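You operate a simulated robot arm through the tools that you are given. There is no shell and no other tool. Be economical: measure what you need, move in short steps, check, and stop when the job is done.

You are at the controls of a simulated robot arm. One attempt, no reset.

## Task
Start the wet beakers drying in the short oven at 60 degrees.
Fine: from the bench to the lower shelf, pushed in; door latched, and shut before the start; the dry beaker stays.

It is judged by the outcome, as a careful person would: the job done as asked, and still so three seconds after it is handed in. It fails if anything else is knocked over, pushed out of place, dropped, spilled or broken.

## Robot
A 6-joint arm with a two-finger parallel gripper on a trunk, on a base that drives. Base frame: it is fixed to the floor where the robot stands at the start and does not move with it; the origin is under the middle of the robot, x ahead of it, y to its left, z up. Units: mm, rad, N and s.
With the tool pointing down near the work surface it reaches from about 180 to 840 mm from the robot's upright axis, wherever it stands. Its first joint turns from -2.897 to 2.897 rad. Places, roughly: black knob of the short oven [-100, 1200, 1500]; black latch handle of the short oven [500, 1100, 1100]; door of the short oven [-200, 900, 1000]; lower shelf of the short oven [100, 1100, 900]; lower wire shelf in the short oven [100, 1100, 900]; power switch of the short oven [200, 1200, 1400]; short oven [100, 1500, 800]; silver knob of the short oven [300, 1100, 1500]. Payload 3.91 kg.
Tool frame: the origin (TCP) lies between the finger pads and is the grasp point; the fingertips stand 30 mm ahead of it; z points along the fingers, y is the line along which they close. The gripper opens to 110 mm. The fingers are 20 mm wide and 10 mm thick; the gripper's body (48 by 112 mm) begins 55 mm behind the TCP.
Orientation is told as [roll, pitch, yaw] about the base's x, y, z axes, in that order, counted from this pose: with the fingers straight down and closing along the base's y, the tool's x points along the base's -x, its y along +y and its z along -z.

## Interface
- The arm moves only by the tool drive_tool. Its argument "deltas" is a list of rows, each an object of numbers (a shift or turn left out is 0, a gripper value left out holds the last): "dx", "dy", "dz": the shift along the tool's x, y, z in units of 250 mm (1.0 is 250 mm); "rx", "ry", "rz": the turn, a rotation vector about the tool's x, y, z in units of 60 degrees (1.0 is 60 degrees); "claw": the closure in counts, from 0 (fully open) to 255 (shut). In form: [{"dx": .., "dy": .., "dz": .., "rx": .., "ry": .., "rz": .., "claw": ..}, ...]. A call has 1 to 12 rows; each row is the pose to reach, as a shift and turn from the pose commanded when the call began, along the tool's axes at that moment. A call with a number of a shift or a turn outside -1 to 1 is refused whole. Each row takes 0.2 s and may step no farther than 50 mm and 0.15 rad from the row before; otherwise, or with a gripper value out of range, the whole call is refused. Where a pose cannot be reached the arm comes as near as it can. A force on the tool above 90 N (or 10 N above the force at the start of the call, whichever is more), or a blocked arm, ends the call early, and 0.2 s more pass. Each finger travels about 108 mm/s and halts on what it meets, pressing with about 25 N; the grip force reading is that of the motor and also rises with nothing between the fingers. The clock runs only during rows and for 0.2 s after the last one: add rows that repeat a pose to give the fingers time. It gives the time, the measured TCP pose, the force on the tool (base axes), the opening and the grip force at its end, in the units of the frame above (readings bear some noise), with the torque about the TCP (base axes, N m) and any sound that the robot's microphone picked up.
- Cameras (640 x 400 px; columns grow to the right, rows downward): "scene" is now at [-104.2, 56.5, 1535]; the picture's right is [0.66, -0.75, 0.00], its down [-0.46, -0.40, -0.80] and it looks along [0.60, 0.52, -0.61] (base axes); focal length 214 px, centre (320, 200). "wrist" rides on the gripper at [77, 7, -114] in the tool frame; the picture's right is [-0.09, 1.00, 0.00], its down [-0.80, -0.07, -0.59] and it looks along [-0.59, -0.05, 0.80] (tool axes); focal length 270 px, centre (320, 200).
- capture(camera): a new picture of that camera. The clock stands still meanwhile.
- lift_body(by): slides the trunk up (or, below 0, down) by that many mm; the arm and the scene camera ride with it, the base frame stays. It gives what a move gives, with no picture.
- drive_base(legs): drives the robot by 1 to 6 legs, each [ahead, left, turn to the left] in mm, mm and rad, along the robot's own axes; the way and the turn of a leg run together, so that a leg with both is an arc; at most 1500 mm and 3.142 rad a leg. The arm and the cameras ride along, it lands a little off, and it stops where it bumps. It gives what a move gives.
- pan_tilt(pan, tilt): turns the head with the scene camera to pan (to the left, within 1.501 rad either way) and tilt (down, from -0.506 to 1.204), counted from straight ahead of the robot. It gives what a move gives.
- probe_pixels(camera, pixels): for up to 12 pixels [column, row] of the newest picture of that camera ("zoom" is the newest enlarged one), the place [x, y, z] in the base frame of the surface seen there, good to about 2 mm. The clock stands still meanwhile.
- close_up(camera, box): a new picture of the part [left, top, right, bottom] of that camera's present view, enlarged. The clock stands still meanwhile.
- finish_job(): hands the job in; it is judged then, once.

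Work in short steps. Measure before you move; look again where a grasp or a placing could have gone wrong, and mend it. You have 80 turns and 68 pictures in all, those below and enlarged ones among them. Open the gripper and draw the arm clear of the work before you hand the job in, unless the task says otherwise; then end with one line.

The tools are called after "Request:" as name(argument=value, ...) on one line, values as JSON. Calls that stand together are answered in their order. drive_tool: Moves the arm, as the interface text tells. Its arguments: {"type":"object","properties":{"deltas":{"type":"array","items":{"type":"object","properties":{"dx":{"type":"number"},"dy":{"type":"number"},"dz":{"type":"number"},"rx":{"type":"number"},"ry":{"type":"number"},"rz":{"type":"number"},"claw":{"type":"number"}}}}},"required":["deltas"]} The other tools are called the same way: lift_body (by) slides the trunk up or down; drive_base (legs) drives the base; pan_tilt (pan, tilt) turns the head that bears the scene camera; capture (camera) takes a picture; probe_pixels (camera, pixels) gives the place of the surface under pixels of a picture; close_up (camera, box) takes an enlarged picture of a part of a camera's view; finish_job () hands the job in.

At the start:

```text
time_s: 0.0
ee_pos: [184.9, 396.8, 1000.1]
orientation: [0.0, 0.001, -0.002]
wrist_force: [0.9, -0.4, 0.0]
wrist_torque: [0.01, 0.02, 0.0]
width: 110.0
gripper_force: 0.1
trunk travel left (down, up): [-475.0, 65.0]
robot x, y, heading: [-2.2, 0.5, -0.004]
head pan, tilt: [0.716, 0.649]
```

scene: 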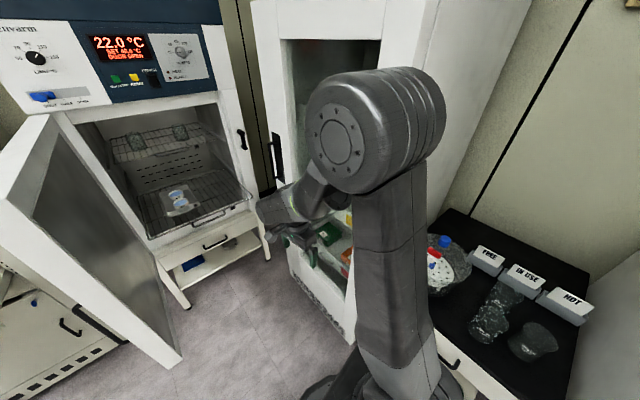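
wrist: 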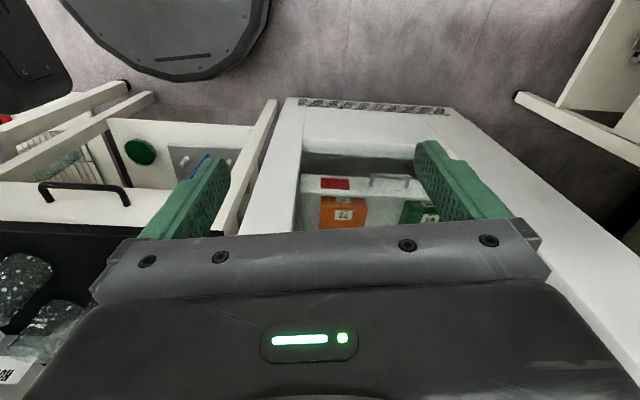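

The scene shows the open oven at the left (panel at about (130,50)), and beakers on the black bench at (500,310). I enlarge both for details.

Request:
close_up(camera="scene", box=[0, 0, 260, 162])

Request:
close_up(camera="scene", box=[400, 200, 640, 350])

Request:
close_up(camera="scene", box=[60, 90, 300, 240])

```text
2.46 times, centred on (130, 81) of scene
```

zoom: 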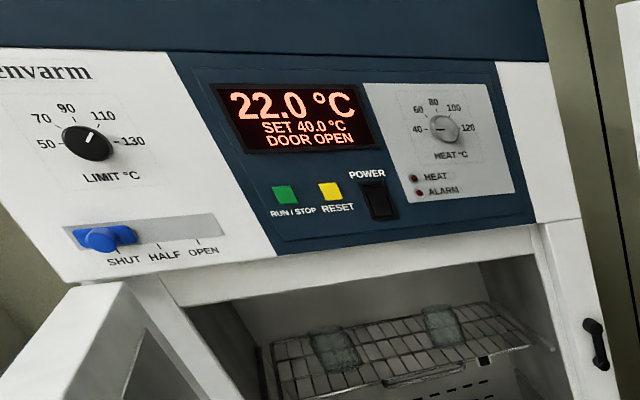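

```text
2.67 times, centred on (520, 275) of scene
```

zoom: 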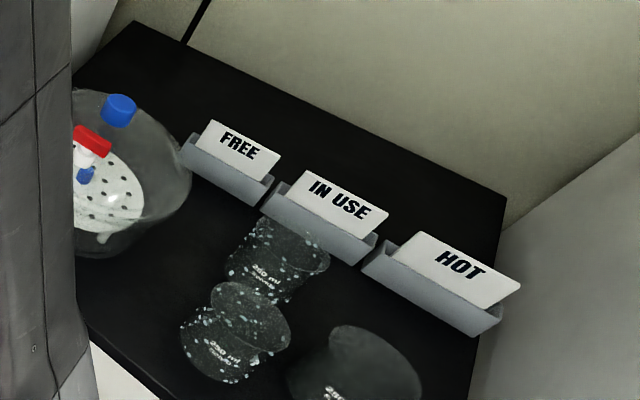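

```text
2.67 times, centred on (180, 165) of scene
```

zoom: 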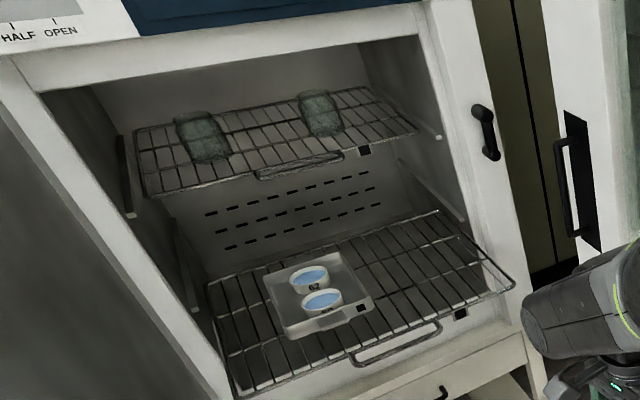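

Two droplet-covered beakers and one dry on the bench; the lower shelf is drawn out with a tray of two filled dishes; set is 40 °C, power seems on. I turn the head to see the bench straight on.

Request:
pan_tilt(pan=-0.1, tilt=0.75)

Request:
capture(camera="scene")

```text
time_s: 1.1
ee_pos: [186.3, 396.7, 999.2]
orientation: [-0.002, 0.002, -0.001]
wrist_force: [-0.3, 0.0, -0.4]
wrist_torque: [-0.03, -0.03, -0.01]
width: 110.1
gripper_force: 0.1
trunk travel left (down, up): [-475.0, 65.0]
robot x, y, heading: [0.6, -0.4, 0.002]
head pan, tilt: [-0.099, 0.75]
```

```text
62 pictures are left
```

scene: 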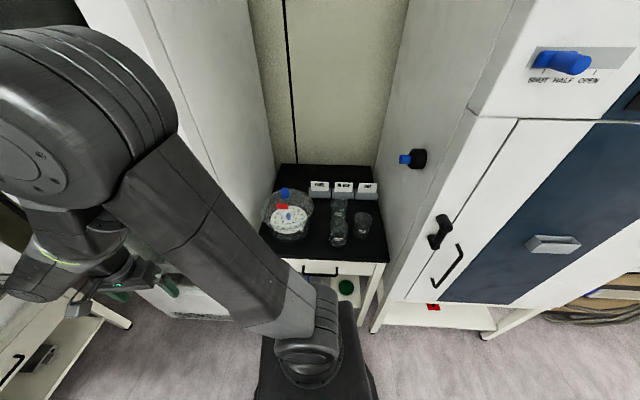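

The bench is at (330,220) with the beakers at (338,232), (338,210) and (362,224). I enlarge it and probe.

Request:
close_up(camera="scene", box=[250, 160, 410, 260])

```text
4.00 times, centred on (330, 210) of scene
```

zoom: 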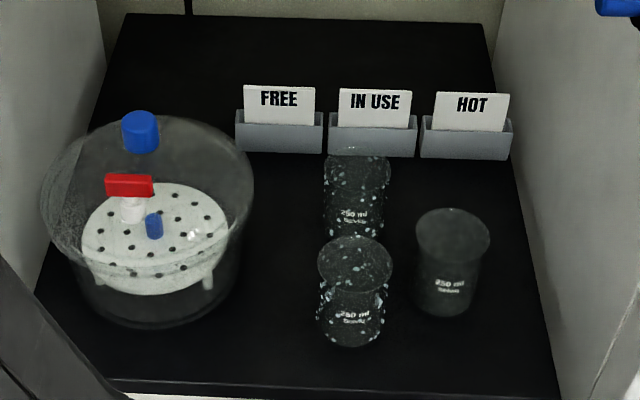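

Request:
probe_pixels(camera="zoom", pixels=[[355, 280], [352, 320], [350, 344], [330, 250], [385, 250], [357, 190], [352, 236], [448, 285], [445, 312], [250, 230], [320, 378], [370, 152]])

Request:
pan_tilt(pan=1.45, tilt=0.5)

Request:
capture(camera="scene")

```text
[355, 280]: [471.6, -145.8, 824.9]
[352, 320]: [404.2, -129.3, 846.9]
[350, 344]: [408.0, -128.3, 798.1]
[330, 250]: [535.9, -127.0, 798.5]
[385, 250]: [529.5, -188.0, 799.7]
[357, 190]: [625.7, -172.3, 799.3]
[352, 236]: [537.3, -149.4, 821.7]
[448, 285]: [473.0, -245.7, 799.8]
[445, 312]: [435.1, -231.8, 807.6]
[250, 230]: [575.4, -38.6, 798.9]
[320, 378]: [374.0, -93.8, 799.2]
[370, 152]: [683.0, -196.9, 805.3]
```

```text
time_s: 2.8
ee_pos: [185.5, 395.5, 999.9]
orientation: [0.0, -0.001, 0.001]
wrist_force: [0.0, -0.4, 0.5]
wrist_torque: [0.02, -0.02, -0.01]
width: 110.2
gripper_force: 0.1
trunk travel left (down, up): [-475.0, 65.0]
robot x, y, heading: [3.6, -2.2, -0.002]
head pan, tilt: [1.45, 0.499]
```

```text
60 pictures are left
```

scene: 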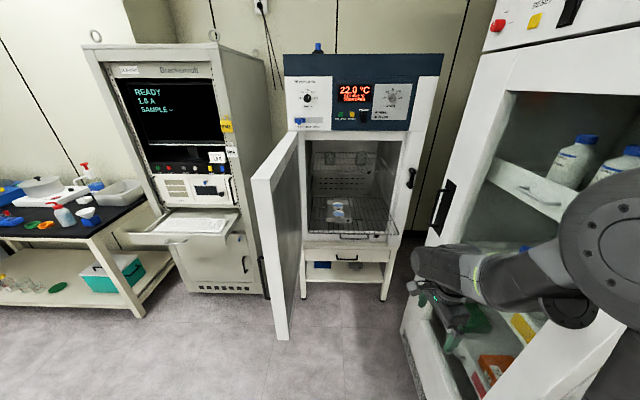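

The oven stands ahead at (350,190), door open to (285,240). I enlarge it and probe.

Request:
close_up(camera="scene", box=[288, 130, 432, 220])

Request:
probe_pixels(camera="scene", pixels=[[308, 98], [394, 98], [410, 178], [352, 208], [305, 232], [393, 232], [310, 150], [403, 145], [330, 270], [282, 330], [258, 200], [300, 150]])

Request:
close_up(camera="scene", box=[280, 72, 424, 140])

```text
4.44 times, centred on (360, 175) of scene
```

zoom: 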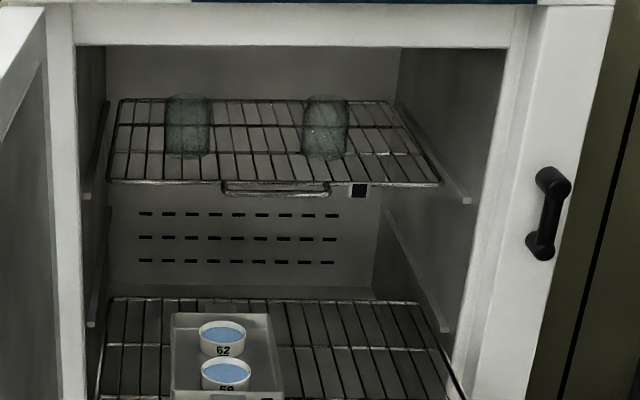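

```text
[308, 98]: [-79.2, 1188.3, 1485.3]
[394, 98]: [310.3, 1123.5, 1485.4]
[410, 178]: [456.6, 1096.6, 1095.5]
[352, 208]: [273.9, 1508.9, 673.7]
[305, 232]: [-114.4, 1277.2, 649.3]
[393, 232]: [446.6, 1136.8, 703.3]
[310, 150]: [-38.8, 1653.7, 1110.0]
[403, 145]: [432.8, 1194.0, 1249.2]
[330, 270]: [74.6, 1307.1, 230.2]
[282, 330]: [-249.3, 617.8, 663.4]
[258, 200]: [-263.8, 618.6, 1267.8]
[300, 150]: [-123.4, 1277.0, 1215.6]
```

```text
4.44 times, centred on (352, 106) of scene
```

zoom: 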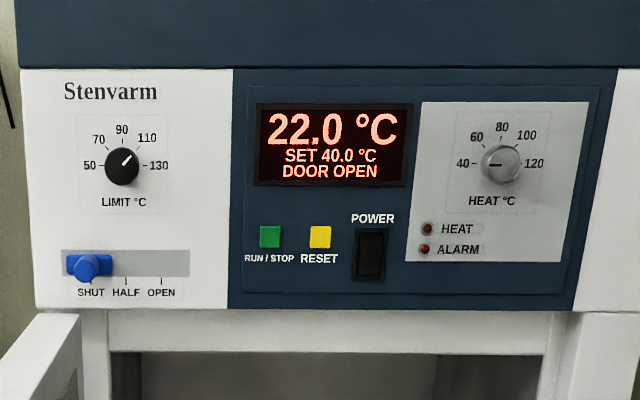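

LIMIT (~105) is fine; HEAT is at 40; vent shut. Now I measure the shelves.

Request:
close_up(camera="scene", box=[296, 185, 408, 255])

```text
5.71 times, centred on (352, 220) of scene
```

zoom: 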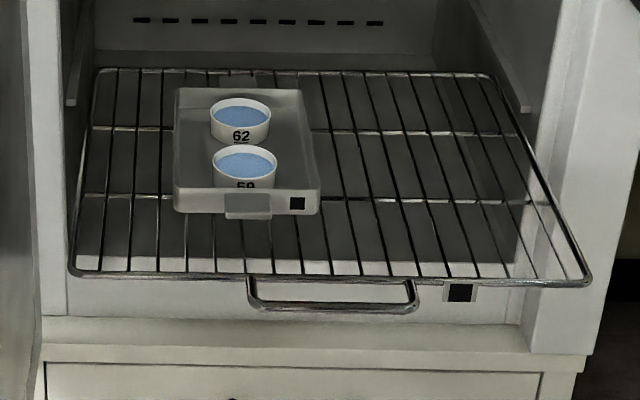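

Request:
probe_pixels(camera="zoom", pixels=[[76, 272], [588, 282], [100, 70], [492, 74], [330, 306], [412, 290], [460, 292], [250, 210], [300, 120], [350, 335], [250, 128], [330, 130]])

Request:
close_up(camera="scene", box=[300, 130, 412, 200])

```text
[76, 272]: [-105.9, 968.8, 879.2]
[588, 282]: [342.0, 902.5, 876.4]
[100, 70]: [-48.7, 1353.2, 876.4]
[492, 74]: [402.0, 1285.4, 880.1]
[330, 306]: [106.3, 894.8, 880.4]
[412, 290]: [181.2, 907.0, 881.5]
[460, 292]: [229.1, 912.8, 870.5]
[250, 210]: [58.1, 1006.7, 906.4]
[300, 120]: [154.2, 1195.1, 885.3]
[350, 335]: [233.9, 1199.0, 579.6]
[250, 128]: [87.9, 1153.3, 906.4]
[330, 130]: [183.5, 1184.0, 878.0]
```

```text
5.71 times, centred on (356, 165) of scene
```

zoom: 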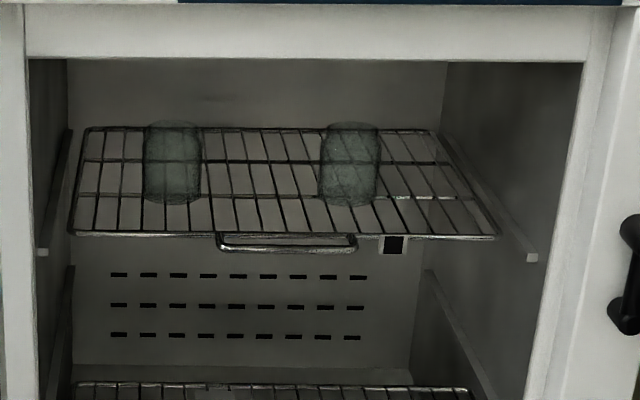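

I check the cabinet at the right and the upper shelf so I know where the base and arm may go.

Request:
probe_pixels(camera="scene", pixels=[[404, 335], [425, 240], [476, 60], [440, 205], [560, 250], [440, 390], [330, 320], [400, 300], [275, 338], [265, 290], [300, 255], [180, 270]])

Request:
probe_pixels(camera="zoom", pixels=[[285, 248], [300, 30], [20, 150], [590, 150], [632, 300], [632, 230], [610, 100], [270, 235], [45, 253], [531, 257]])

Request:
pan_tilt(pan=0.4, tilt=1.1)

Request:
capture(camera="scene")

```text
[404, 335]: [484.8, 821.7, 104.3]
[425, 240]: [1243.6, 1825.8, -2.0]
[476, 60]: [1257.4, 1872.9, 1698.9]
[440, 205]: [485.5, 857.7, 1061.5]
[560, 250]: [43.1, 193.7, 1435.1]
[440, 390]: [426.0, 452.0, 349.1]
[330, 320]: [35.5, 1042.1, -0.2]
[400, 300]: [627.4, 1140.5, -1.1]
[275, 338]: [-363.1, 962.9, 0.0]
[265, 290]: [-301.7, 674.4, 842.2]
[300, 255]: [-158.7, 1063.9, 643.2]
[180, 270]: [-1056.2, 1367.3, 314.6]
```

```text
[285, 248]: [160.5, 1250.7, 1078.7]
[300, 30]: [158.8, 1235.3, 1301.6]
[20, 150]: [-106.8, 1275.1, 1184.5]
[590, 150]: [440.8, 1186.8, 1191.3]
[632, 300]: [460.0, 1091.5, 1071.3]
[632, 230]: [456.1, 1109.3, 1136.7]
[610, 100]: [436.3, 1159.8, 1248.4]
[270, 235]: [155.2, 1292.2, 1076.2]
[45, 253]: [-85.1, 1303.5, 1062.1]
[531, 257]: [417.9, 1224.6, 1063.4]
```

```text
time_s: 4.1
ee_pos: [186.0, 396.5, 999.4]
orientation: [-0.001, 0.0, 0.0]
wrist_force: [0.6, 0.5, 0.2]
wrist_torque: [0.0, 0.01, -0.03]
width: 110.0
gripper_force: 0.0
trunk travel left (down, up): [-475.0, 65.0]
robot x, y, heading: [0.4, 0.9, -0.002]
head pan, tilt: [0.4, 1.1]
```

```text
55 pictures are left
```

scene: 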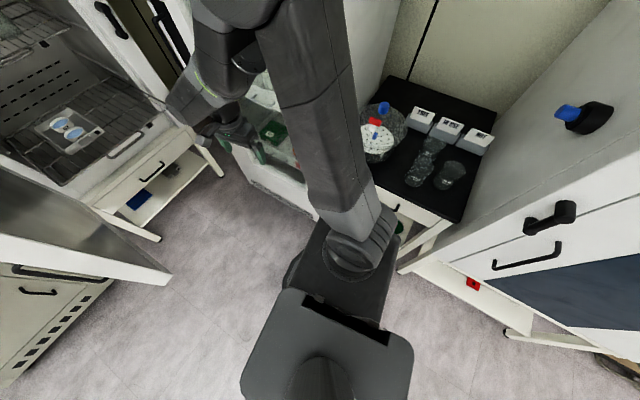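

The bench beakers are within reach of the present base place; the lower shelf is drawn out about 360 mm, so I can set beakers on it from above. I swing the arm toward the bench while turning the tool +90° in yaw so the fingers close along x.

Request:
drive_tool(deltas=[{"dx": -0.04, "dy": -0.1, "rz": -0.1, "claw": 0}, {"dx": -0.08, "dy": -0.2, "rz": -0.2}, {"dx": -0.12, "dy": -0.3, "rz": -0.3}, {"dx": -0.16, "dy": -0.4, "rz": -0.4}, {"dx": -0.2, "dy": -0.5, "rz": -0.5}, {"dx": -0.24, "dy": -0.6, "rz": -0.6}, {"dx": -0.28, "dy": -0.7, "rz": -0.7}, {"dx": -0.32, "dy": -0.8, "rz": -0.8}, {"dx": -0.36, "dy": -0.9, "rz": -0.9}, {"dx": -0.4, "dy": -1.0, "rz": -1.0}])

```text
time_s: 6.3
ee_pos: [286.6, 146.9, 1000.6]
orientation: [0.0, 0.0, 1.049]
wrist_force: [0.4, -0.7, -0.2]
wrist_torque: [0.05, -0.01, -0.02]
width: 109.9
gripper_force: 0.1
trunk travel left (down, up): [-475.0, 65.0]
robot x, y, heading: [-0.2, -0.9, -0.001]
head pan, tilt: [0.4, 1.1]
```

Good. I continue to above the bench near (410,-100) and finish the yaw at 90°.

Request:
drive_tool(deltas=[{"dx": 0.076, "dy": -0.115, "rz": -0.0625}, {"dx": 0.152, "dy": -0.23, "rz": -0.125}, {"dx": 0.229, "dy": -0.345, "rz": -0.1875}, {"dx": 0.305, "dy": -0.46, "rz": -0.25}, {"dx": 0.381, "dy": -0.575, "rz": -0.3125}, {"dx": 0.457, "dy": -0.69, "rz": -0.375}, {"dx": 0.534, "dy": -0.805, "rz": -0.4375}, {"dx": 0.61, "dy": -0.92, "rz": -0.5}])

Request:
capture(camera="wrist")

Request:
pan_tilt(pan=-0.25, tilt=0.85)

Request:
capture(camera="scene")

```text
time_s: 8.1
ee_pos: [409.9, -103.0, 1000.1]
orientation: [0.002, 0.001, 1.573]
wrist_force: [-0.1, 1.0, 0.4]
wrist_torque: [0.01, -0.01, 0.04]
width: 109.9
gripper_force: 0.0
trunk travel left (down, up): [-475.0, 65.0]
robot x, y, heading: [-0.9, -1.6, 0.001]
head pan, tilt: [0.4, 1.1]
```

```text
54 pictures are left
```

wrist: 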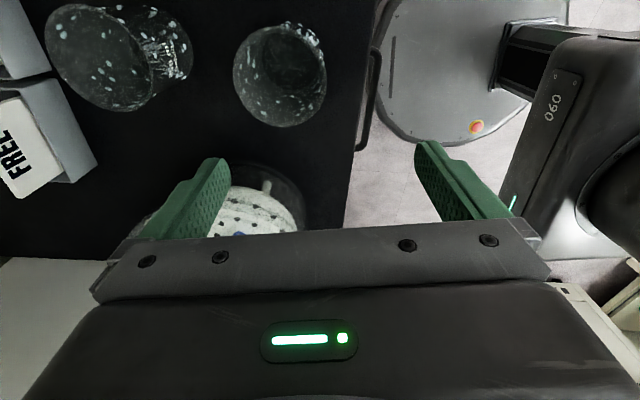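

```text
time_s: 9.1
ee_pos: [408.7, -102.6, 1000.9]
orientation: [0.0, 0.0, 1.572]
wrist_force: [0.3, -0.5, 0.1]
wrist_torque: [0.02, 0.02, -0.01]
width: 110.1
gripper_force: 0.0
trunk travel left (down, up): [-475.0, 65.0]
robot x, y, heading: [-0.6, -1.4, 0.0]
head pan, tilt: [-0.25, 0.85]
```

```text
53 pictures are left
```

scene: 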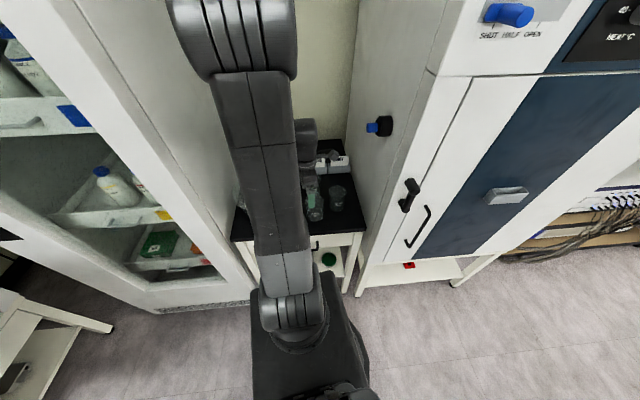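

The wrist view shows A at (280,75) and B at (120,55). I enlarge for rim measurement.

Request:
close_up(camera="wrist", box=[30, 0, 350, 200])

```text
2.00 times, centred on (190, 100) of wrist
```

zoom: 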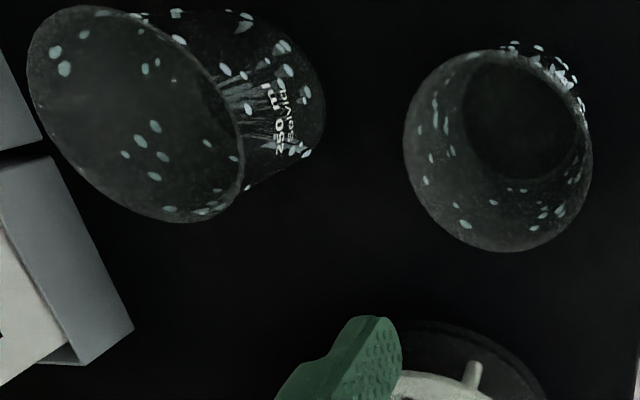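

Request:
probe_pixels(camera="zoom", pixels=[[405, 150], [498, 251], [591, 160], [530, 60], [436, 110], [465, 225], [246, 170], [280, 110], [300, 150], [178, 222], [30, 60], [64, 68]])

```text
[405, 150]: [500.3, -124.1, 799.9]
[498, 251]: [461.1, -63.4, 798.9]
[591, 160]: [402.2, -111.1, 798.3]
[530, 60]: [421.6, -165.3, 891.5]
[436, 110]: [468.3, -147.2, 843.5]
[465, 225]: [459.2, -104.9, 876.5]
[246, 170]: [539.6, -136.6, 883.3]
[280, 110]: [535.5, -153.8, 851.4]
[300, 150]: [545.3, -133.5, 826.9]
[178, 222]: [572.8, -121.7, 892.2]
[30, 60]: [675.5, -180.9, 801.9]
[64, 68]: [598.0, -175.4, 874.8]
```

Rim z ≈ 893, A's centre ≈ (437,-138), about 70 mm wide. I move above it and lower to TCP z 866.

Request:
drive_tool(deltas=[{"dx": 0.07, "dy": -0.056}, {"dx": 0.144, "dy": -0.112}, {"dx": 0.144, "dy": -0.112, "dz": 0.13}, {"dx": 0.144, "dy": -0.112, "dz": 0.26}, {"dx": 0.144, "dy": -0.112, "dz": 0.26}])

Request:
capture(camera="wrist")

```text
time_s: 10.3
ee_pos: [437.3, -136.9, 935.2]
orientation: [0.001, -0.001, 1.57]
wrist_force: [0.2, 0.0, -0.2]
wrist_torque: [0.02, 0.0, 0.0]
width: 110.1
gripper_force: 0.1
trunk travel left (down, up): [-475.0, 65.0]
robot x, y, heading: [-4.0, 6.6, -0.003]
head pan, tilt: [-0.25, 0.85]
```

```text
51 pictures are left
```

wrist: 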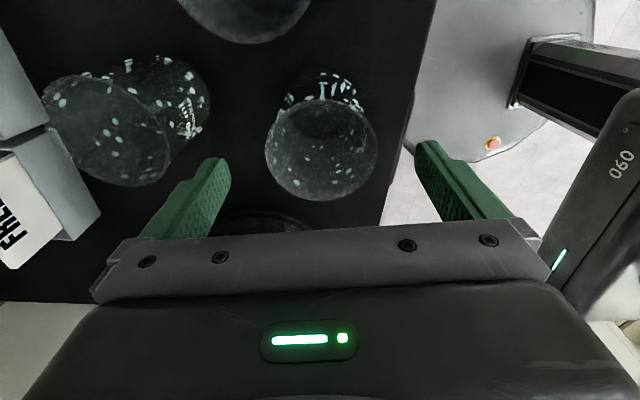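

A's rim centre is at (321,148), i.e. (436,-140): centred. I lower to z≈866 and close.

Request:
drive_tool(deltas=[{"dx": 0.01, "dz": 0.14}, {"dx": 0.01, "dz": 0.276}, {"dx": 0.01, "dz": 0.276}])

Request:
drive_tool(deltas=[{"claw": 255}, {"claw": 255}, {"claw": 255}])

Request:
capture(camera="wrist")

```text
time_s: 11.1
ee_pos: [437.9, -138.4, 866.9]
orientation: [0.001, 0.001, 1.572]
wrist_force: [-0.4, 0.2, -1.2]
wrist_torque: [0.01, -0.01, -0.04]
width: 110.2
gripper_force: 0.1
trunk travel left (down, up): [-475.0, 65.0]
robot x, y, heading: [0.1, -1.1, 0.002]
head pan, tilt: [-0.25, 0.85]
```

```text
time_s: 11.9
ee_pos: [438.1, -137.2, 867.3]
orientation: [0.0, -0.001, 1.571]
wrist_force: [-0.4, -0.2, 0.0]
wrist_torque: [-0.03, 0.01, 0.02]
width: 70.1
gripper_force: 25.2
trunk travel left (down, up): [-475.0, 65.0]
robot x, y, heading: [0.2, 0.3, 0.0]
head pan, tilt: [-0.25, 0.85]
```

```text
50 pictures are left
```

wrist: 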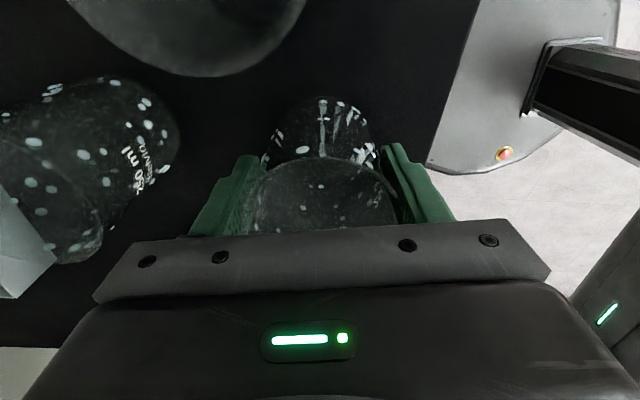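

A is held (width 70). I lift it straight up 190 mm, then draw back toward the robot.

Request:
drive_tool(deltas=[{"dz": -0.1}, {"dz": -0.25}, {"dz": -0.4}, {"dz": -0.55}, {"dz": -0.7}, {"dz": -0.78}, {"dz": -0.78, "dy": 0.17}, {"dz": -0.78, "dy": 0.35}, {"dz": -0.78, "dy": 0.48}])

Request:
capture(camera="wrist")

```text
time_s: 13.9
ee_pos: [316.0, -139.1, 1062.3]
orientation: [0.0, 0.001, 1.57]
wrist_force: [-0.6, -0.1, -0.7]
wrist_torque: [-0.03, 0.0, 0.03]
width: 69.9
gripper_force: 24.7
trunk travel left (down, up): [-475.0, 65.0]
robot x, y, heading: [0.9, -1.2, 0.004]
head pan, tilt: [-0.25, 0.85]
```

```text
49 pictures are left
```

wrist: 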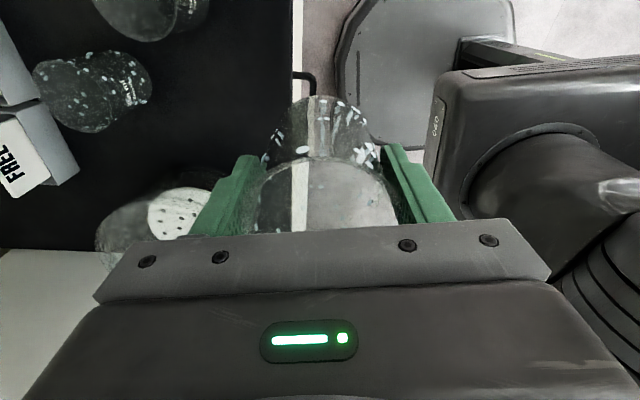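

Clear of the bench. I swing the arm to the left at this height, toward (250,111).

Request:
drive_tool(deltas=[{"dx": -0.12, "dy": 0.03}, {"dx": -0.26, "dy": 0.06}, {"dx": -0.4, "dy": 0.1}, {"dx": -0.55, "dy": 0.14}, {"dx": -0.7, "dy": 0.18}, {"dx": -0.85, "dy": 0.22}, {"dx": -1.0, "dy": 0.26}])

Request:
drive_tool(deltas=[{"dx": -0.12}, {"dx": -0.26}, {"dx": -0.4}, {"dx": -0.55}, {"dx": -0.7}, {"dx": -0.85}, {"dx": -1.0}])

Request:
drive_base(legs=[[0, 240, 0], [0, 240, 0]])

Request:
pan_tilt(pan=1.2, tilt=0.75)

Request:
capture(camera="scene")

```text
time_s: 15.5
ee_pos: [249.5, 112.0, 1059.5]
orientation: [0.0, 0.002, 1.571]
wrist_force: [-0.4, 0.0, -0.3]
wrist_torque: [-0.02, 0.0, 0.0]
width: 70.1
gripper_force: 25.1
trunk travel left (down, up): [-475.0, 65.0]
robot x, y, heading: [0.8, 0.6, -0.005]
head pan, tilt: [-0.25, 0.85]
```

```text
time_s: 17.1
ee_pos: [251.5, 364.8, 1060.6]
orientation: [0.002, 0.002, 1.571]
wrist_force: [-0.1, -0.9, -1.2]
wrist_torque: [0.0, -0.01, 0.03]
width: 70.2
gripper_force: 24.6
trunk travel left (down, up): [-475.0, 65.0]
robot x, y, heading: [-2.6, 1.5, 0.002]
head pan, tilt: [-0.25, 0.85]
```

```text
time_s: 20.3
ee_pos: [255.1, 841.8, 1060.6]
orientation: [-0.002, -0.001, 1.565]
wrist_force: [0.2, 0.7, -1.3]
wrist_torque: [0.0, -0.02, -0.01]
width: 69.8
gripper_force: 24.5
trunk travel left (down, up): [-475.0, 65.0]
robot x, y, heading: [2.6, 483.2, -0.007]
head pan, tilt: [-0.25, 0.85]
```

```text
time_s: 21.8
ee_pos: [255.4, 842.5, 1061.0]
orientation: [0.0, -0.001, 1.562]
wrist_force: [-0.4, -0.6, -1.6]
wrist_torque: [-0.03, 0.02, -0.01]
width: 70.0
gripper_force: 25.1
trunk travel left (down, up): [-475.0, 65.0]
robot x, y, heading: [2.5, 483.4, -0.011]
head pan, tilt: [1.201, 0.75]
```

```text
48 pictures are left
```

scene: 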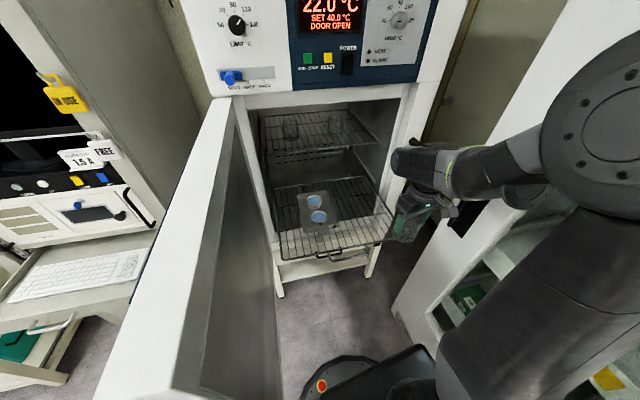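

The shelf is seen close at (335,220). I enlarge and probe its edges and the tray to fix the place.

Request:
close_up(camera="scene", box=[250, 165, 410, 265])

Request:
probe_pixels(camera="zoom", pixels=[[124, 368], [560, 290], [480, 46], [360, 255], [345, 115], [200, 125], [225, 290], [330, 365], [310, 310], [420, 220]])

```text
4.00 times, centred on (330, 215) of scene
```

zoom: 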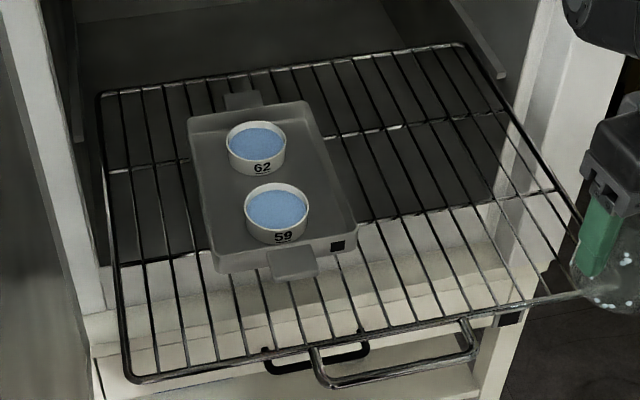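

```text
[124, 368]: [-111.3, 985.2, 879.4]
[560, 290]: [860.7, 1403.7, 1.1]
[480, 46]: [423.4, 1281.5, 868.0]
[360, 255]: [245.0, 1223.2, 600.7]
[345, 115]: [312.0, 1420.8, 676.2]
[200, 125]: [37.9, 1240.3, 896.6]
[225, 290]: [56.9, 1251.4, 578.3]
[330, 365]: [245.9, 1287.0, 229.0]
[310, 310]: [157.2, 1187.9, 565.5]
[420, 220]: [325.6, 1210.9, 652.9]
```

Request:
probe_pixels(camera="zoom", pixels=[[348, 226], [315, 115], [338, 246], [190, 120], [290, 262], [215, 262], [440, 332], [265, 372], [510, 318], [470, 350]])

```text
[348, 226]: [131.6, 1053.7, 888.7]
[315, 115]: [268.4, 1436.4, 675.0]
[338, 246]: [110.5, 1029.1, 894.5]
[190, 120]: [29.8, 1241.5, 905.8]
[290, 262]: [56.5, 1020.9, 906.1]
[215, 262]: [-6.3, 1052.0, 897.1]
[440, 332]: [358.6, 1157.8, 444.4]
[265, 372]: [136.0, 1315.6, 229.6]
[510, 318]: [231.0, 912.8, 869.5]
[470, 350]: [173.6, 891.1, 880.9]
```

The tray's right edge is at about x 132, so the space at (249,1083) is free. I carry A over there, turning the tool to match the oven (-0.14 rad).

Request:
drive_tool(deltas=[{"dx": -0.12, "dy": 0.004, "rz": 0.02}, {"dx": -0.26, "dy": 0.009, "rz": 0.04}, {"dx": -0.4, "dy": 0.014, "rz": 0.06}, {"dx": -0.55, "dy": 0.02, "rz": 0.08}, {"dx": -0.7, "dy": 0.025, "rz": 0.1}, {"dx": -0.85, "dy": 0.03, "rz": 0.12}, {"dx": -0.96, "dy": 0.033, "rz": 0.133}, {"dx": -0.96, "dy": 0.033, "rz": 0.133}])

Request:
capture(camera="wrist")

Request:
capture(camera="scene")

```text
time_s: 23.6
ee_pos: [251.1, 1082.2, 1061.2]
orientation: [-0.002, 0.001, 1.425]
wrist_force: [-0.4, 0.5, -1.3]
wrist_torque: [0.02, 0.01, -0.02]
width: 69.7
gripper_force: 25.3
trunk travel left (down, up): [-475.0, 65.0]
robot x, y, heading: [4.7, 481.0, -0.007]
head pan, tilt: [1.201, 0.75]
```

```text
46 pictures are left
```

wrist: 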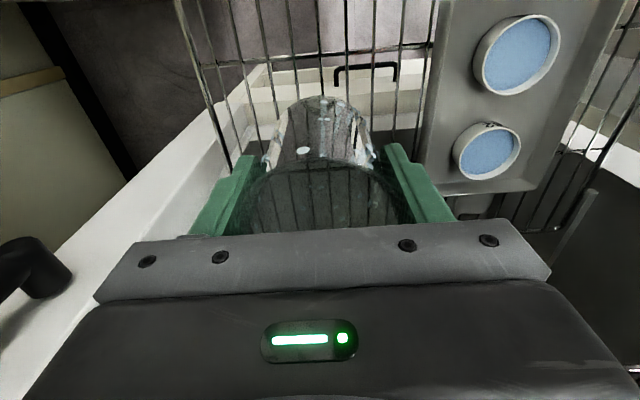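

```text
45 pictures are left
```

scene: 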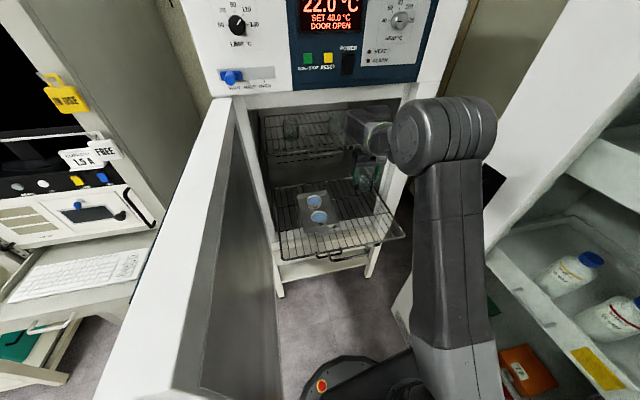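

The beaker hangs over free wires right of the tray. I lower to just above the shelf, then slowly to contact.

Request:
drive_tool(deltas=[{"dz": 0.12}, {"dz": 0.26}, {"dz": 0.38}, {"dz": 0.42}, {"dz": 0.436}, {"dz": 0.446}, {"dz": 0.452}, {"dz": 0.456}])

Request:
close_up(camera="scene", box=[280, 140, 440, 240])

```text
time_s: 25.4
ee_pos: [249.1, 1082.4, 947.2]
orientation: [0.001, 0.0, 1.425]
wrist_force: [-0.1, 0.2, 2.5]
wrist_torque: [-0.05, -0.04, 0.0]
width: 69.9
gripper_force: 25.6
trunk travel left (down, up): [-475.0, 65.0]
robot x, y, heading: [2.8, 481.0, -0.01]
head pan, tilt: [1.201, 0.75]
```

```text
4.00 times, centred on (360, 190) of scene
```

zoom: 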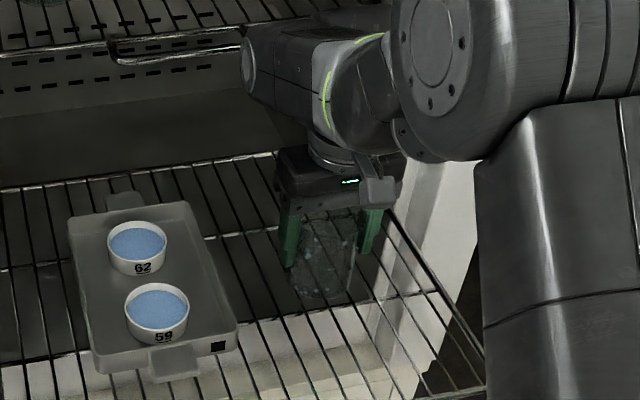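

Force z rose from -1.3 to +2.5 N: it has touched. I open the fingers.

Request:
drive_tool(deltas=[{"claw": 120}, {"claw": 0}, {"claw": 0}])

Request:
drive_tool(deltas=[{"dz": -0.08}, {"dz": -0.2}, {"dz": -0.35}, {"dz": -0.5}, {"dz": -0.5}])

Request:
capture(camera="wrist")

```text
time_s: 26.2
ee_pos: [249.0, 1082.4, 946.5]
orientation: [-0.001, 0.0, 1.423]
wrist_force: [-0.5, -0.6, 0.3]
wrist_torque: [0.02, 0.0, 0.02]
width: 110.0
gripper_force: 0.1
trunk travel left (down, up): [-475.0, 65.0]
robot x, y, heading: [1.7, 482.2, -0.004]
head pan, tilt: [1.201, 0.75]
```

```text
time_s: 27.4
ee_pos: [248.5, 1083.3, 1073.6]
orientation: [-0.002, -0.001, 1.425]
wrist_force: [0.1, -0.1, 0.2]
wrist_torque: [0.0, 0.02, 0.0]
width: 110.2
gripper_force: 0.0
trunk travel left (down, up): [-475.0, 65.0]
robot x, y, heading: [-1.8, 481.0, -0.011]
head pan, tilt: [1.201, 0.75]
```

```text
43 pictures are left
```

wrist: 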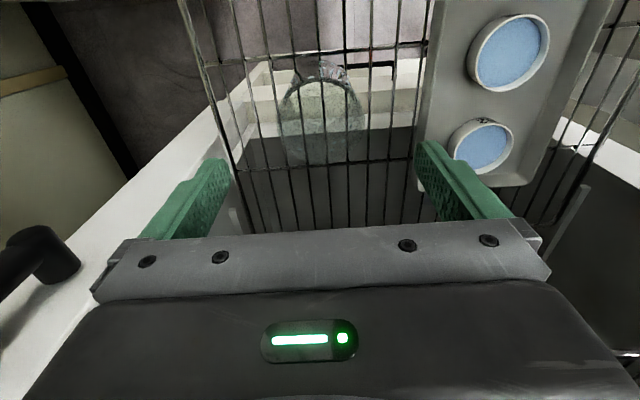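

A stands on the shelf. I draw the arm back and drive back to the bench.

Request:
drive_tool(deltas=[{"dx": 0.13, "dy": -0.023, "rz": -0.02}, {"dx": 0.27, "dy": -0.047, "rz": -0.04}, {"dx": 0.41, "dy": -0.071, "rz": -0.06}, {"dx": 0.55, "dy": -0.096, "rz": -0.08}, {"dx": 0.69, "dy": -0.12, "rz": -0.1}, {"dx": 0.83, "dy": -0.145, "rz": -0.12}, {"dx": 0.95, "dy": -0.166, "rz": -0.14}])

Request:
drive_base(legs=[[0, -240, 0], [0, -240, 0.005]])

Request:
pan_tilt(pan=-0.1, tilt=0.75)

Request:
close_up(camera="scene", box=[250, 160, 410, 260])

```text
time_s: 29.0
ee_pos: [255.9, 839.4, 1071.4]
orientation: [0.0, 0.001, 1.572]
wrist_force: [-0.2, 0.1, -0.2]
wrist_torque: [0.05, 0.04, -0.04]
width: 110.4
gripper_force: 0.0
trunk travel left (down, up): [-475.0, 65.0]
robot x, y, heading: [-1.8, 479.7, -0.007]
head pan, tilt: [1.201, 0.75]
```

```text
time_s: 32.2
ee_pos: [252.4, 362.9, 1072.0]
orientation: [0.001, 0.0, 1.577]
wrist_force: [0.5, -0.2, -0.2]
wrist_torque: [0.02, 0.02, 0.03]
width: 110.0
gripper_force: 0.0
trunk travel left (down, up): [-475.0, 65.0]
robot x, y, heading: [-2.7, 5.8, -0.003]
head pan, tilt: [1.201, 0.75]
```

```text
time_s: 33.6
ee_pos: [252.2, 362.4, 1072.7]
orientation: [0.0, 0.0, 1.577]
wrist_force: [0.0, -0.5, 0.6]
wrist_torque: [-0.01, 0.0, -0.04]
width: 109.7
gripper_force: 0.0
trunk travel left (down, up): [-475.0, 65.0]
robot x, y, heading: [-2.3, -0.3, -0.001]
head pan, tilt: [-0.099, 0.75]
```

```text
4.00 times, centred on (330, 210) of scene
```

zoom: 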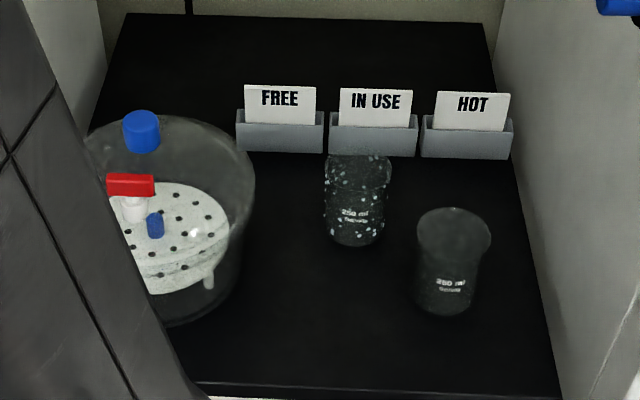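

B is at (357,200) in front of the IN USE card holder. I probe the holder to know the finger clearance.

Request:
probe_pixels(camera="zoom", pixels=[[370, 118], [340, 152], [402, 152], [335, 116], [412, 118], [375, 90], [357, 232], [253, 190], [142, 115], [470, 155]])

Request:
drive_tool(deltas=[{"dx": 0.12, "dy": -0.02}, {"dx": 0.27, "dy": -0.05}, {"dx": 0.42, "dy": -0.08}, {"dx": 0.57, "dy": -0.11}, {"dx": 0.72, "dy": -0.14}, {"dx": 0.87, "dy": -0.18}, {"dx": 1.0, "dy": -0.22}])

Request:
drive_tool(deltas=[{"dx": 0.12, "dy": -0.08}, {"dx": 0.27, "dy": -0.16}, {"dx": 0.42, "dy": -0.24}, {"dx": 0.57, "dy": -0.32}, {"dx": 0.72, "dy": -0.4}, {"dx": 0.87, "dy": -0.48}, {"dx": 1.0, "dy": -0.56}, {"dx": 1.0, "dy": -0.7}])

Request:
capture(camera="wrist")

```text
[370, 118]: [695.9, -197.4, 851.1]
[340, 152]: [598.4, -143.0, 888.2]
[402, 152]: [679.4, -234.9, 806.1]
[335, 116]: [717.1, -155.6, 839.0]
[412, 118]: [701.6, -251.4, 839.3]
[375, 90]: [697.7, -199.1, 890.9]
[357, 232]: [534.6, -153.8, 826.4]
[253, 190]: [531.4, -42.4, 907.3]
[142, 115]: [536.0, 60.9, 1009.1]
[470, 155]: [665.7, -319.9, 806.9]
```

```text
time_s: 35.2
ee_pos: [306.4, 114.0, 1070.7]
orientation: [0.0, 0.0, 1.578]
wrist_force: [-0.5, 0.4, -0.4]
wrist_torque: [-0.02, 0.0, 0.0]
width: 110.1
gripper_force: 0.0
trunk travel left (down, up): [-475.0, 65.0]
robot x, y, heading: [-3.3, 1.5, -0.004]
head pan, tilt: [-0.099, 0.75]
```

```text
time_s: 37.0
ee_pos: [485.3, -134.8, 1068.3]
orientation: [0.001, 0.0, 1.577]
wrist_force: [0.2, 0.4, 0.9]
wrist_torque: [0.01, 0.03, -0.01]
width: 110.1
gripper_force: 0.1
trunk travel left (down, up): [-475.0, 65.0]
robot x, y, heading: [-3.0, 2.8, -0.005]
head pan, tilt: [-0.099, 0.75]
```

```text
41 pictures are left
```

wrist: 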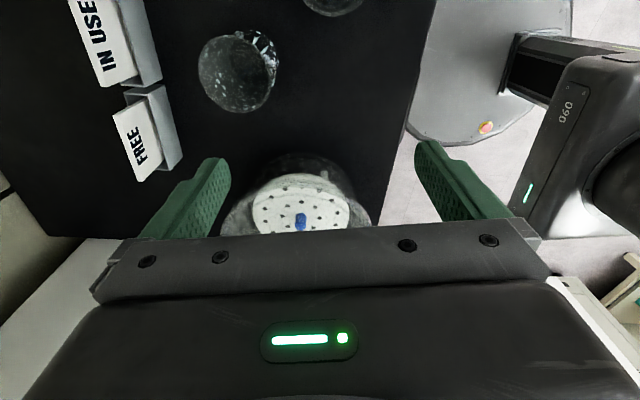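

B's rim centre at (234,73) → (568,-161); the holder front is x ≥ 680, so there is room. I go above B and lower to z 935 for a check.

Request:
drive_tool(deltas=[{"dx": 0.05, "dy": -0.16}, {"dx": 0.104, "dy": -0.332}, {"dx": 0.104, "dy": -0.332, "dz": 0.18}, {"dx": 0.104, "dy": -0.332, "dz": 0.36}, {"dx": 0.104, "dy": -0.332, "dz": 0.532}, {"dx": 0.104, "dy": -0.332, "dz": 0.532}])

Request:
capture(camera="wrist")

```text
time_s: 38.5
ee_pos: [567.1, -161.8, 935.7]
orientation: [0.0, 0.001, 1.579]
wrist_force: [-0.2, 0.7, 0.2]
wrist_torque: [0.03, 0.0, 0.02]
width: 110.0
gripper_force: 0.0
trunk travel left (down, up): [-475.0, 65.0]
robot x, y, heading: [-0.3, 2.2, -0.002]
head pan, tilt: [-0.099, 0.75]
```

```text
40 pictures are left
```

wrist: 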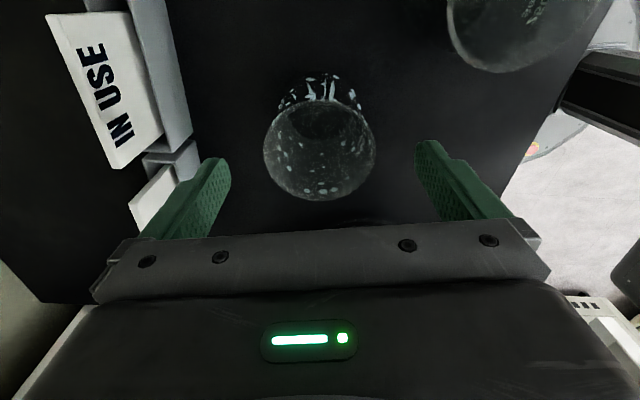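

B is centred just as A was ((319,149)). I lower and close.

Request:
drive_tool(deltas=[{"dz": 0.14}, {"dz": 0.276}, {"dz": 0.276}])

Request:
drive_tool(deltas=[{"claw": 255}, {"claw": 255}, {"claw": 255}])

Request:
drive_tool(deltas=[{"dz": -0.1}, {"dz": -0.25}, {"dz": -0.4}, {"dz": -0.55}, {"dz": -0.7}, {"dz": -0.8}, {"dz": -0.8, "dy": 0.17}, {"dz": -0.8, "dy": 0.35}, {"dz": -0.8, "dy": 0.53}, {"dz": -0.8, "dy": 0.71}, {"dz": -0.8, "dy": 0.88}, {"dz": -0.8, "dy": 1.0}])

Request:
capture(camera="wrist")

```text
time_s: 39.2
ee_pos: [569.4, -159.8, 868.4]
orientation: [0.001, 0.002, 1.577]
wrist_force: [-1.0, 0.2, -0.6]
wrist_torque: [0.02, 0.03, 0.02]
width: 110.3
gripper_force: 0.1
trunk travel left (down, up): [-475.0, 65.0]
robot x, y, heading: [-1.4, 1.7, -0.002]
head pan, tilt: [-0.099, 0.75]
```

```text
time_s: 40.0
ee_pos: [568.1, -158.7, 868.1]
orientation: [0.0, -0.001, 1.577]
wrist_force: [1.0, 0.1, 1.2]
wrist_torque: [-0.01, 0.04, 0.04]
width: 66.9
gripper_force: 24.5
trunk travel left (down, up): [-475.0, 65.0]
robot x, y, heading: [-1.4, 1.9, -0.002]
head pan, tilt: [-0.099, 0.75]
```

```text
time_s: 42.6
ee_pos: [316.2, -164.0, 1069.5]
orientation: [-0.001, 0.0, 1.577]
wrist_force: [-0.8, 0.0, -0.2]
wrist_torque: [-0.03, 0.01, 0.03]
width: 66.9
gripper_force: 25.2
trunk travel left (down, up): [-475.0, 65.0]
robot x, y, heading: [1.3, 3.0, -0.003]
head pan, tilt: [-0.099, 0.75]
```

```text
39 pictures are left
```

wrist: 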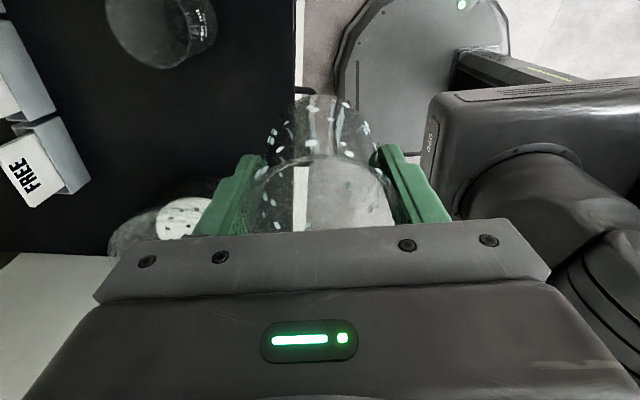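

B is held. I swing left and drive back to the oven.

Request:
drive_tool(deltas=[{"dx": -0.12, "dy": 0.03}, {"dx": -0.26, "dy": 0.06}, {"dx": -0.4, "dy": 0.1}, {"dx": -0.55, "dy": 0.14}, {"dx": -0.7, "dy": 0.18}, {"dx": -0.85, "dy": 0.22}, {"dx": -1.0, "dy": 0.26}])

Request:
drive_tool(deltas=[{"dx": -0.12}, {"dx": -0.26}, {"dx": -0.4}, {"dx": -0.55}, {"dx": -0.7}, {"dx": -0.85}, {"dx": -1.0}])

Request:
drive_base(legs=[[0, 240, 0], [0, 240, 0]])

Request:
pan_tilt(pan=1.2, tilt=0.75)

Request:
close_up(camera="scene", box=[250, 150, 442, 270])

```text
time_s: 44.2
ee_pos: [252.1, 89.1, 1069.6]
orientation: [-0.001, 0.0, 1.578]
wrist_force: [0.2, 0.4, 0.0]
wrist_torque: [-0.03, 0.0, 0.02]
width: 67.1
gripper_force: 25.0
trunk travel left (down, up): [-475.0, 65.0]
robot x, y, heading: [-1.1, 4.5, 0.006]
head pan, tilt: [-0.099, 0.75]
```

```text
time_s: 45.9
ee_pos: [248.9, 337.2, 1068.5]
orientation: [-0.002, 0.003, 1.577]
wrist_force: [-0.3, 0.2, -1.6]
wrist_torque: [0.02, 0.02, -0.03]
width: 66.9
gripper_force: 25.3
trunk travel left (down, up): [-475.0, 65.0]
robot x, y, heading: [0.9, 6.7, -0.003]
head pan, tilt: [-0.099, 0.75]
```

```text
time_s: 49.0
ee_pos: [248.6, 817.1, 1069.3]
orientation: [0.0, -0.001, 1.576]
wrist_force: [-0.2, 0.1, -0.5]
wrist_torque: [-0.01, -0.03, -0.01]
width: 66.3
gripper_force: 24.5
trunk travel left (down, up): [-475.0, 65.0]
robot x, y, heading: [-4.6, 480.9, -0.003]
head pan, tilt: [-0.099, 0.75]
```

```text
time_s: 50.5
ee_pos: [248.2, 816.9, 1069.6]
orientation: [0.001, 0.001, 1.575]
wrist_force: [0.0, 0.4, -0.3]
wrist_torque: [0.02, 0.01, -0.03]
width: 66.5
gripper_force: 24.8
trunk travel left (down, up): [-475.0, 65.0]
robot x, y, heading: [-0.1, 482.1, -0.006]
head pan, tilt: [1.201, 0.75]
```

```text
3.33 times, centred on (346, 210) of scene
```

zoom: 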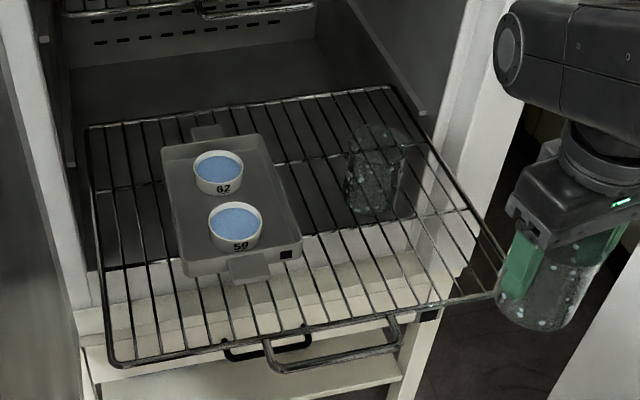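

A stands safely; B goes in front of it at about (234,982). I move over and lower slowly.

Request:
drive_tool(deltas=[{"dx": -0.12, "dy": 0.01, "rz": 0.03}, {"dx": -0.26, "dy": 0.02, "rz": 0.06}, {"dx": -0.4, "dy": 0.03, "rz": 0.09}, {"dx": -0.54, "dy": 0.04, "rz": 0.12}, {"dx": -0.66, "dy": 0.053, "rz": 0.145}, {"dx": -0.66, "dy": 0.053, "rz": 0.145, "dz": 0.1}, {"dx": -0.66, "dy": 0.053, "rz": 0.145, "dz": 0.22}, {"dx": -0.66, "dy": 0.053, "rz": 0.145, "dz": 0.34}, {"dx": -0.66, "dy": 0.053, "rz": 0.145, "dz": 0.34}])

Request:
capture(camera="wrist")

Request:
close_up(camera="scene", box=[250, 150, 442, 270])

```text
time_s: 52.5
ee_pos: [233.5, 980.7, 983.9]
orientation: [0.001, 0.0, 1.423]
wrist_force: [0.3, 0.6, -1.1]
wrist_torque: [-0.05, 0.03, -0.01]
width: 66.5
gripper_force: 25.1
trunk travel left (down, up): [-475.0, 65.0]
robot x, y, heading: [0.6, 480.1, -0.001]
head pan, tilt: [1.201, 0.75]
```

```text
37 pictures are left
```

wrist: 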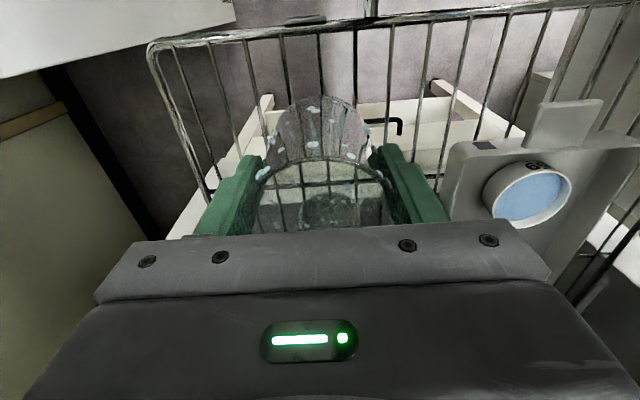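

```text
3.33 times, centred on (346, 210) of scene
```

zoom: 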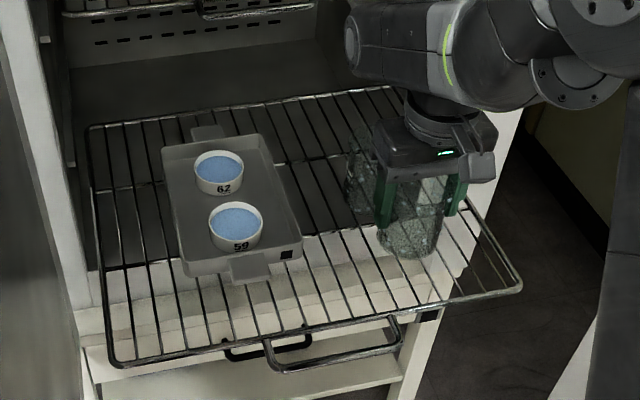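

The spot is clear of A and the tray. I lower to contact at z≈946.

Request:
drive_tool(deltas=[{"dz": 0.07}, {"dz": 0.12}, {"dz": 0.135}, {"dz": 0.144}, {"dz": 0.15}, {"dz": 0.15}])

```text
time_s: 53.9
ee_pos: [235.5, 980.5, 947.1]
orientation: [-0.001, 0.0, 1.427]
wrist_force: [-0.2, -0.5, 2.6]
wrist_torque: [0.01, 0.13, 0.01]
width: 66.2
gripper_force: 25.2
trunk travel left (down, up): [-475.0, 65.0]
robot x, y, heading: [0.2, 478.1, -0.003]
head pan, tilt: [1.201, 0.75]
```

Contact (+2.6 N). I release and rise.

Request:
drive_tool(deltas=[{"claw": 120}, {"claw": 0}, {"claw": 0}])

Request:
drive_tool(deltas=[{"dz": -0.08}, {"dz": -0.2}, {"dz": -0.35}, {"dz": -0.5}, {"dz": -0.5, "dx": 0.15}, {"dz": -0.5, "dx": 0.32}, {"dz": -0.5, "dx": 0.49}, {"dz": -0.5, "dx": 0.66}, {"dz": -0.5, "dx": 0.83}, {"dz": -0.5, "dx": 0.95}])

Request:
close_up(camera="scene", box=[250, 150, 442, 270])

```text
time_s: 54.7
ee_pos: [235.3, 980.1, 947.3]
orientation: [0.0, 0.001, 1.425]
wrist_force: [0.3, 0.7, 0.3]
wrist_torque: [0.02, -0.02, -0.01]
width: 110.3
gripper_force: 0.0
trunk travel left (down, up): [-475.0, 65.0]
robot x, y, heading: [0.2, 481.9, -0.002]
head pan, tilt: [1.201, 0.75]
```

```text
time_s: 56.9
ee_pos: [202.3, 745.2, 1071.5]
orientation: [0.001, 0.0, 1.427]
wrist_force: [-0.2, -0.1, -0.2]
wrist_torque: [-0.02, -0.01, 0.01]
width: 109.9
gripper_force: 0.0
trunk travel left (down, up): [-475.0, 65.0]
robot x, y, heading: [-1.3, 484.1, -0.005]
head pan, tilt: [1.201, 0.75]
```

```text
3.33 times, centred on (346, 210) of scene
```

zoom: 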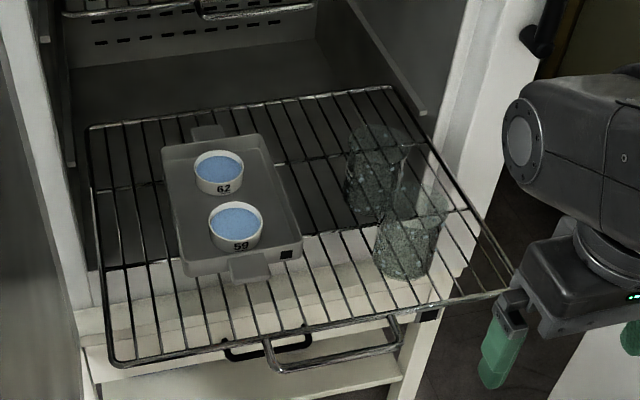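

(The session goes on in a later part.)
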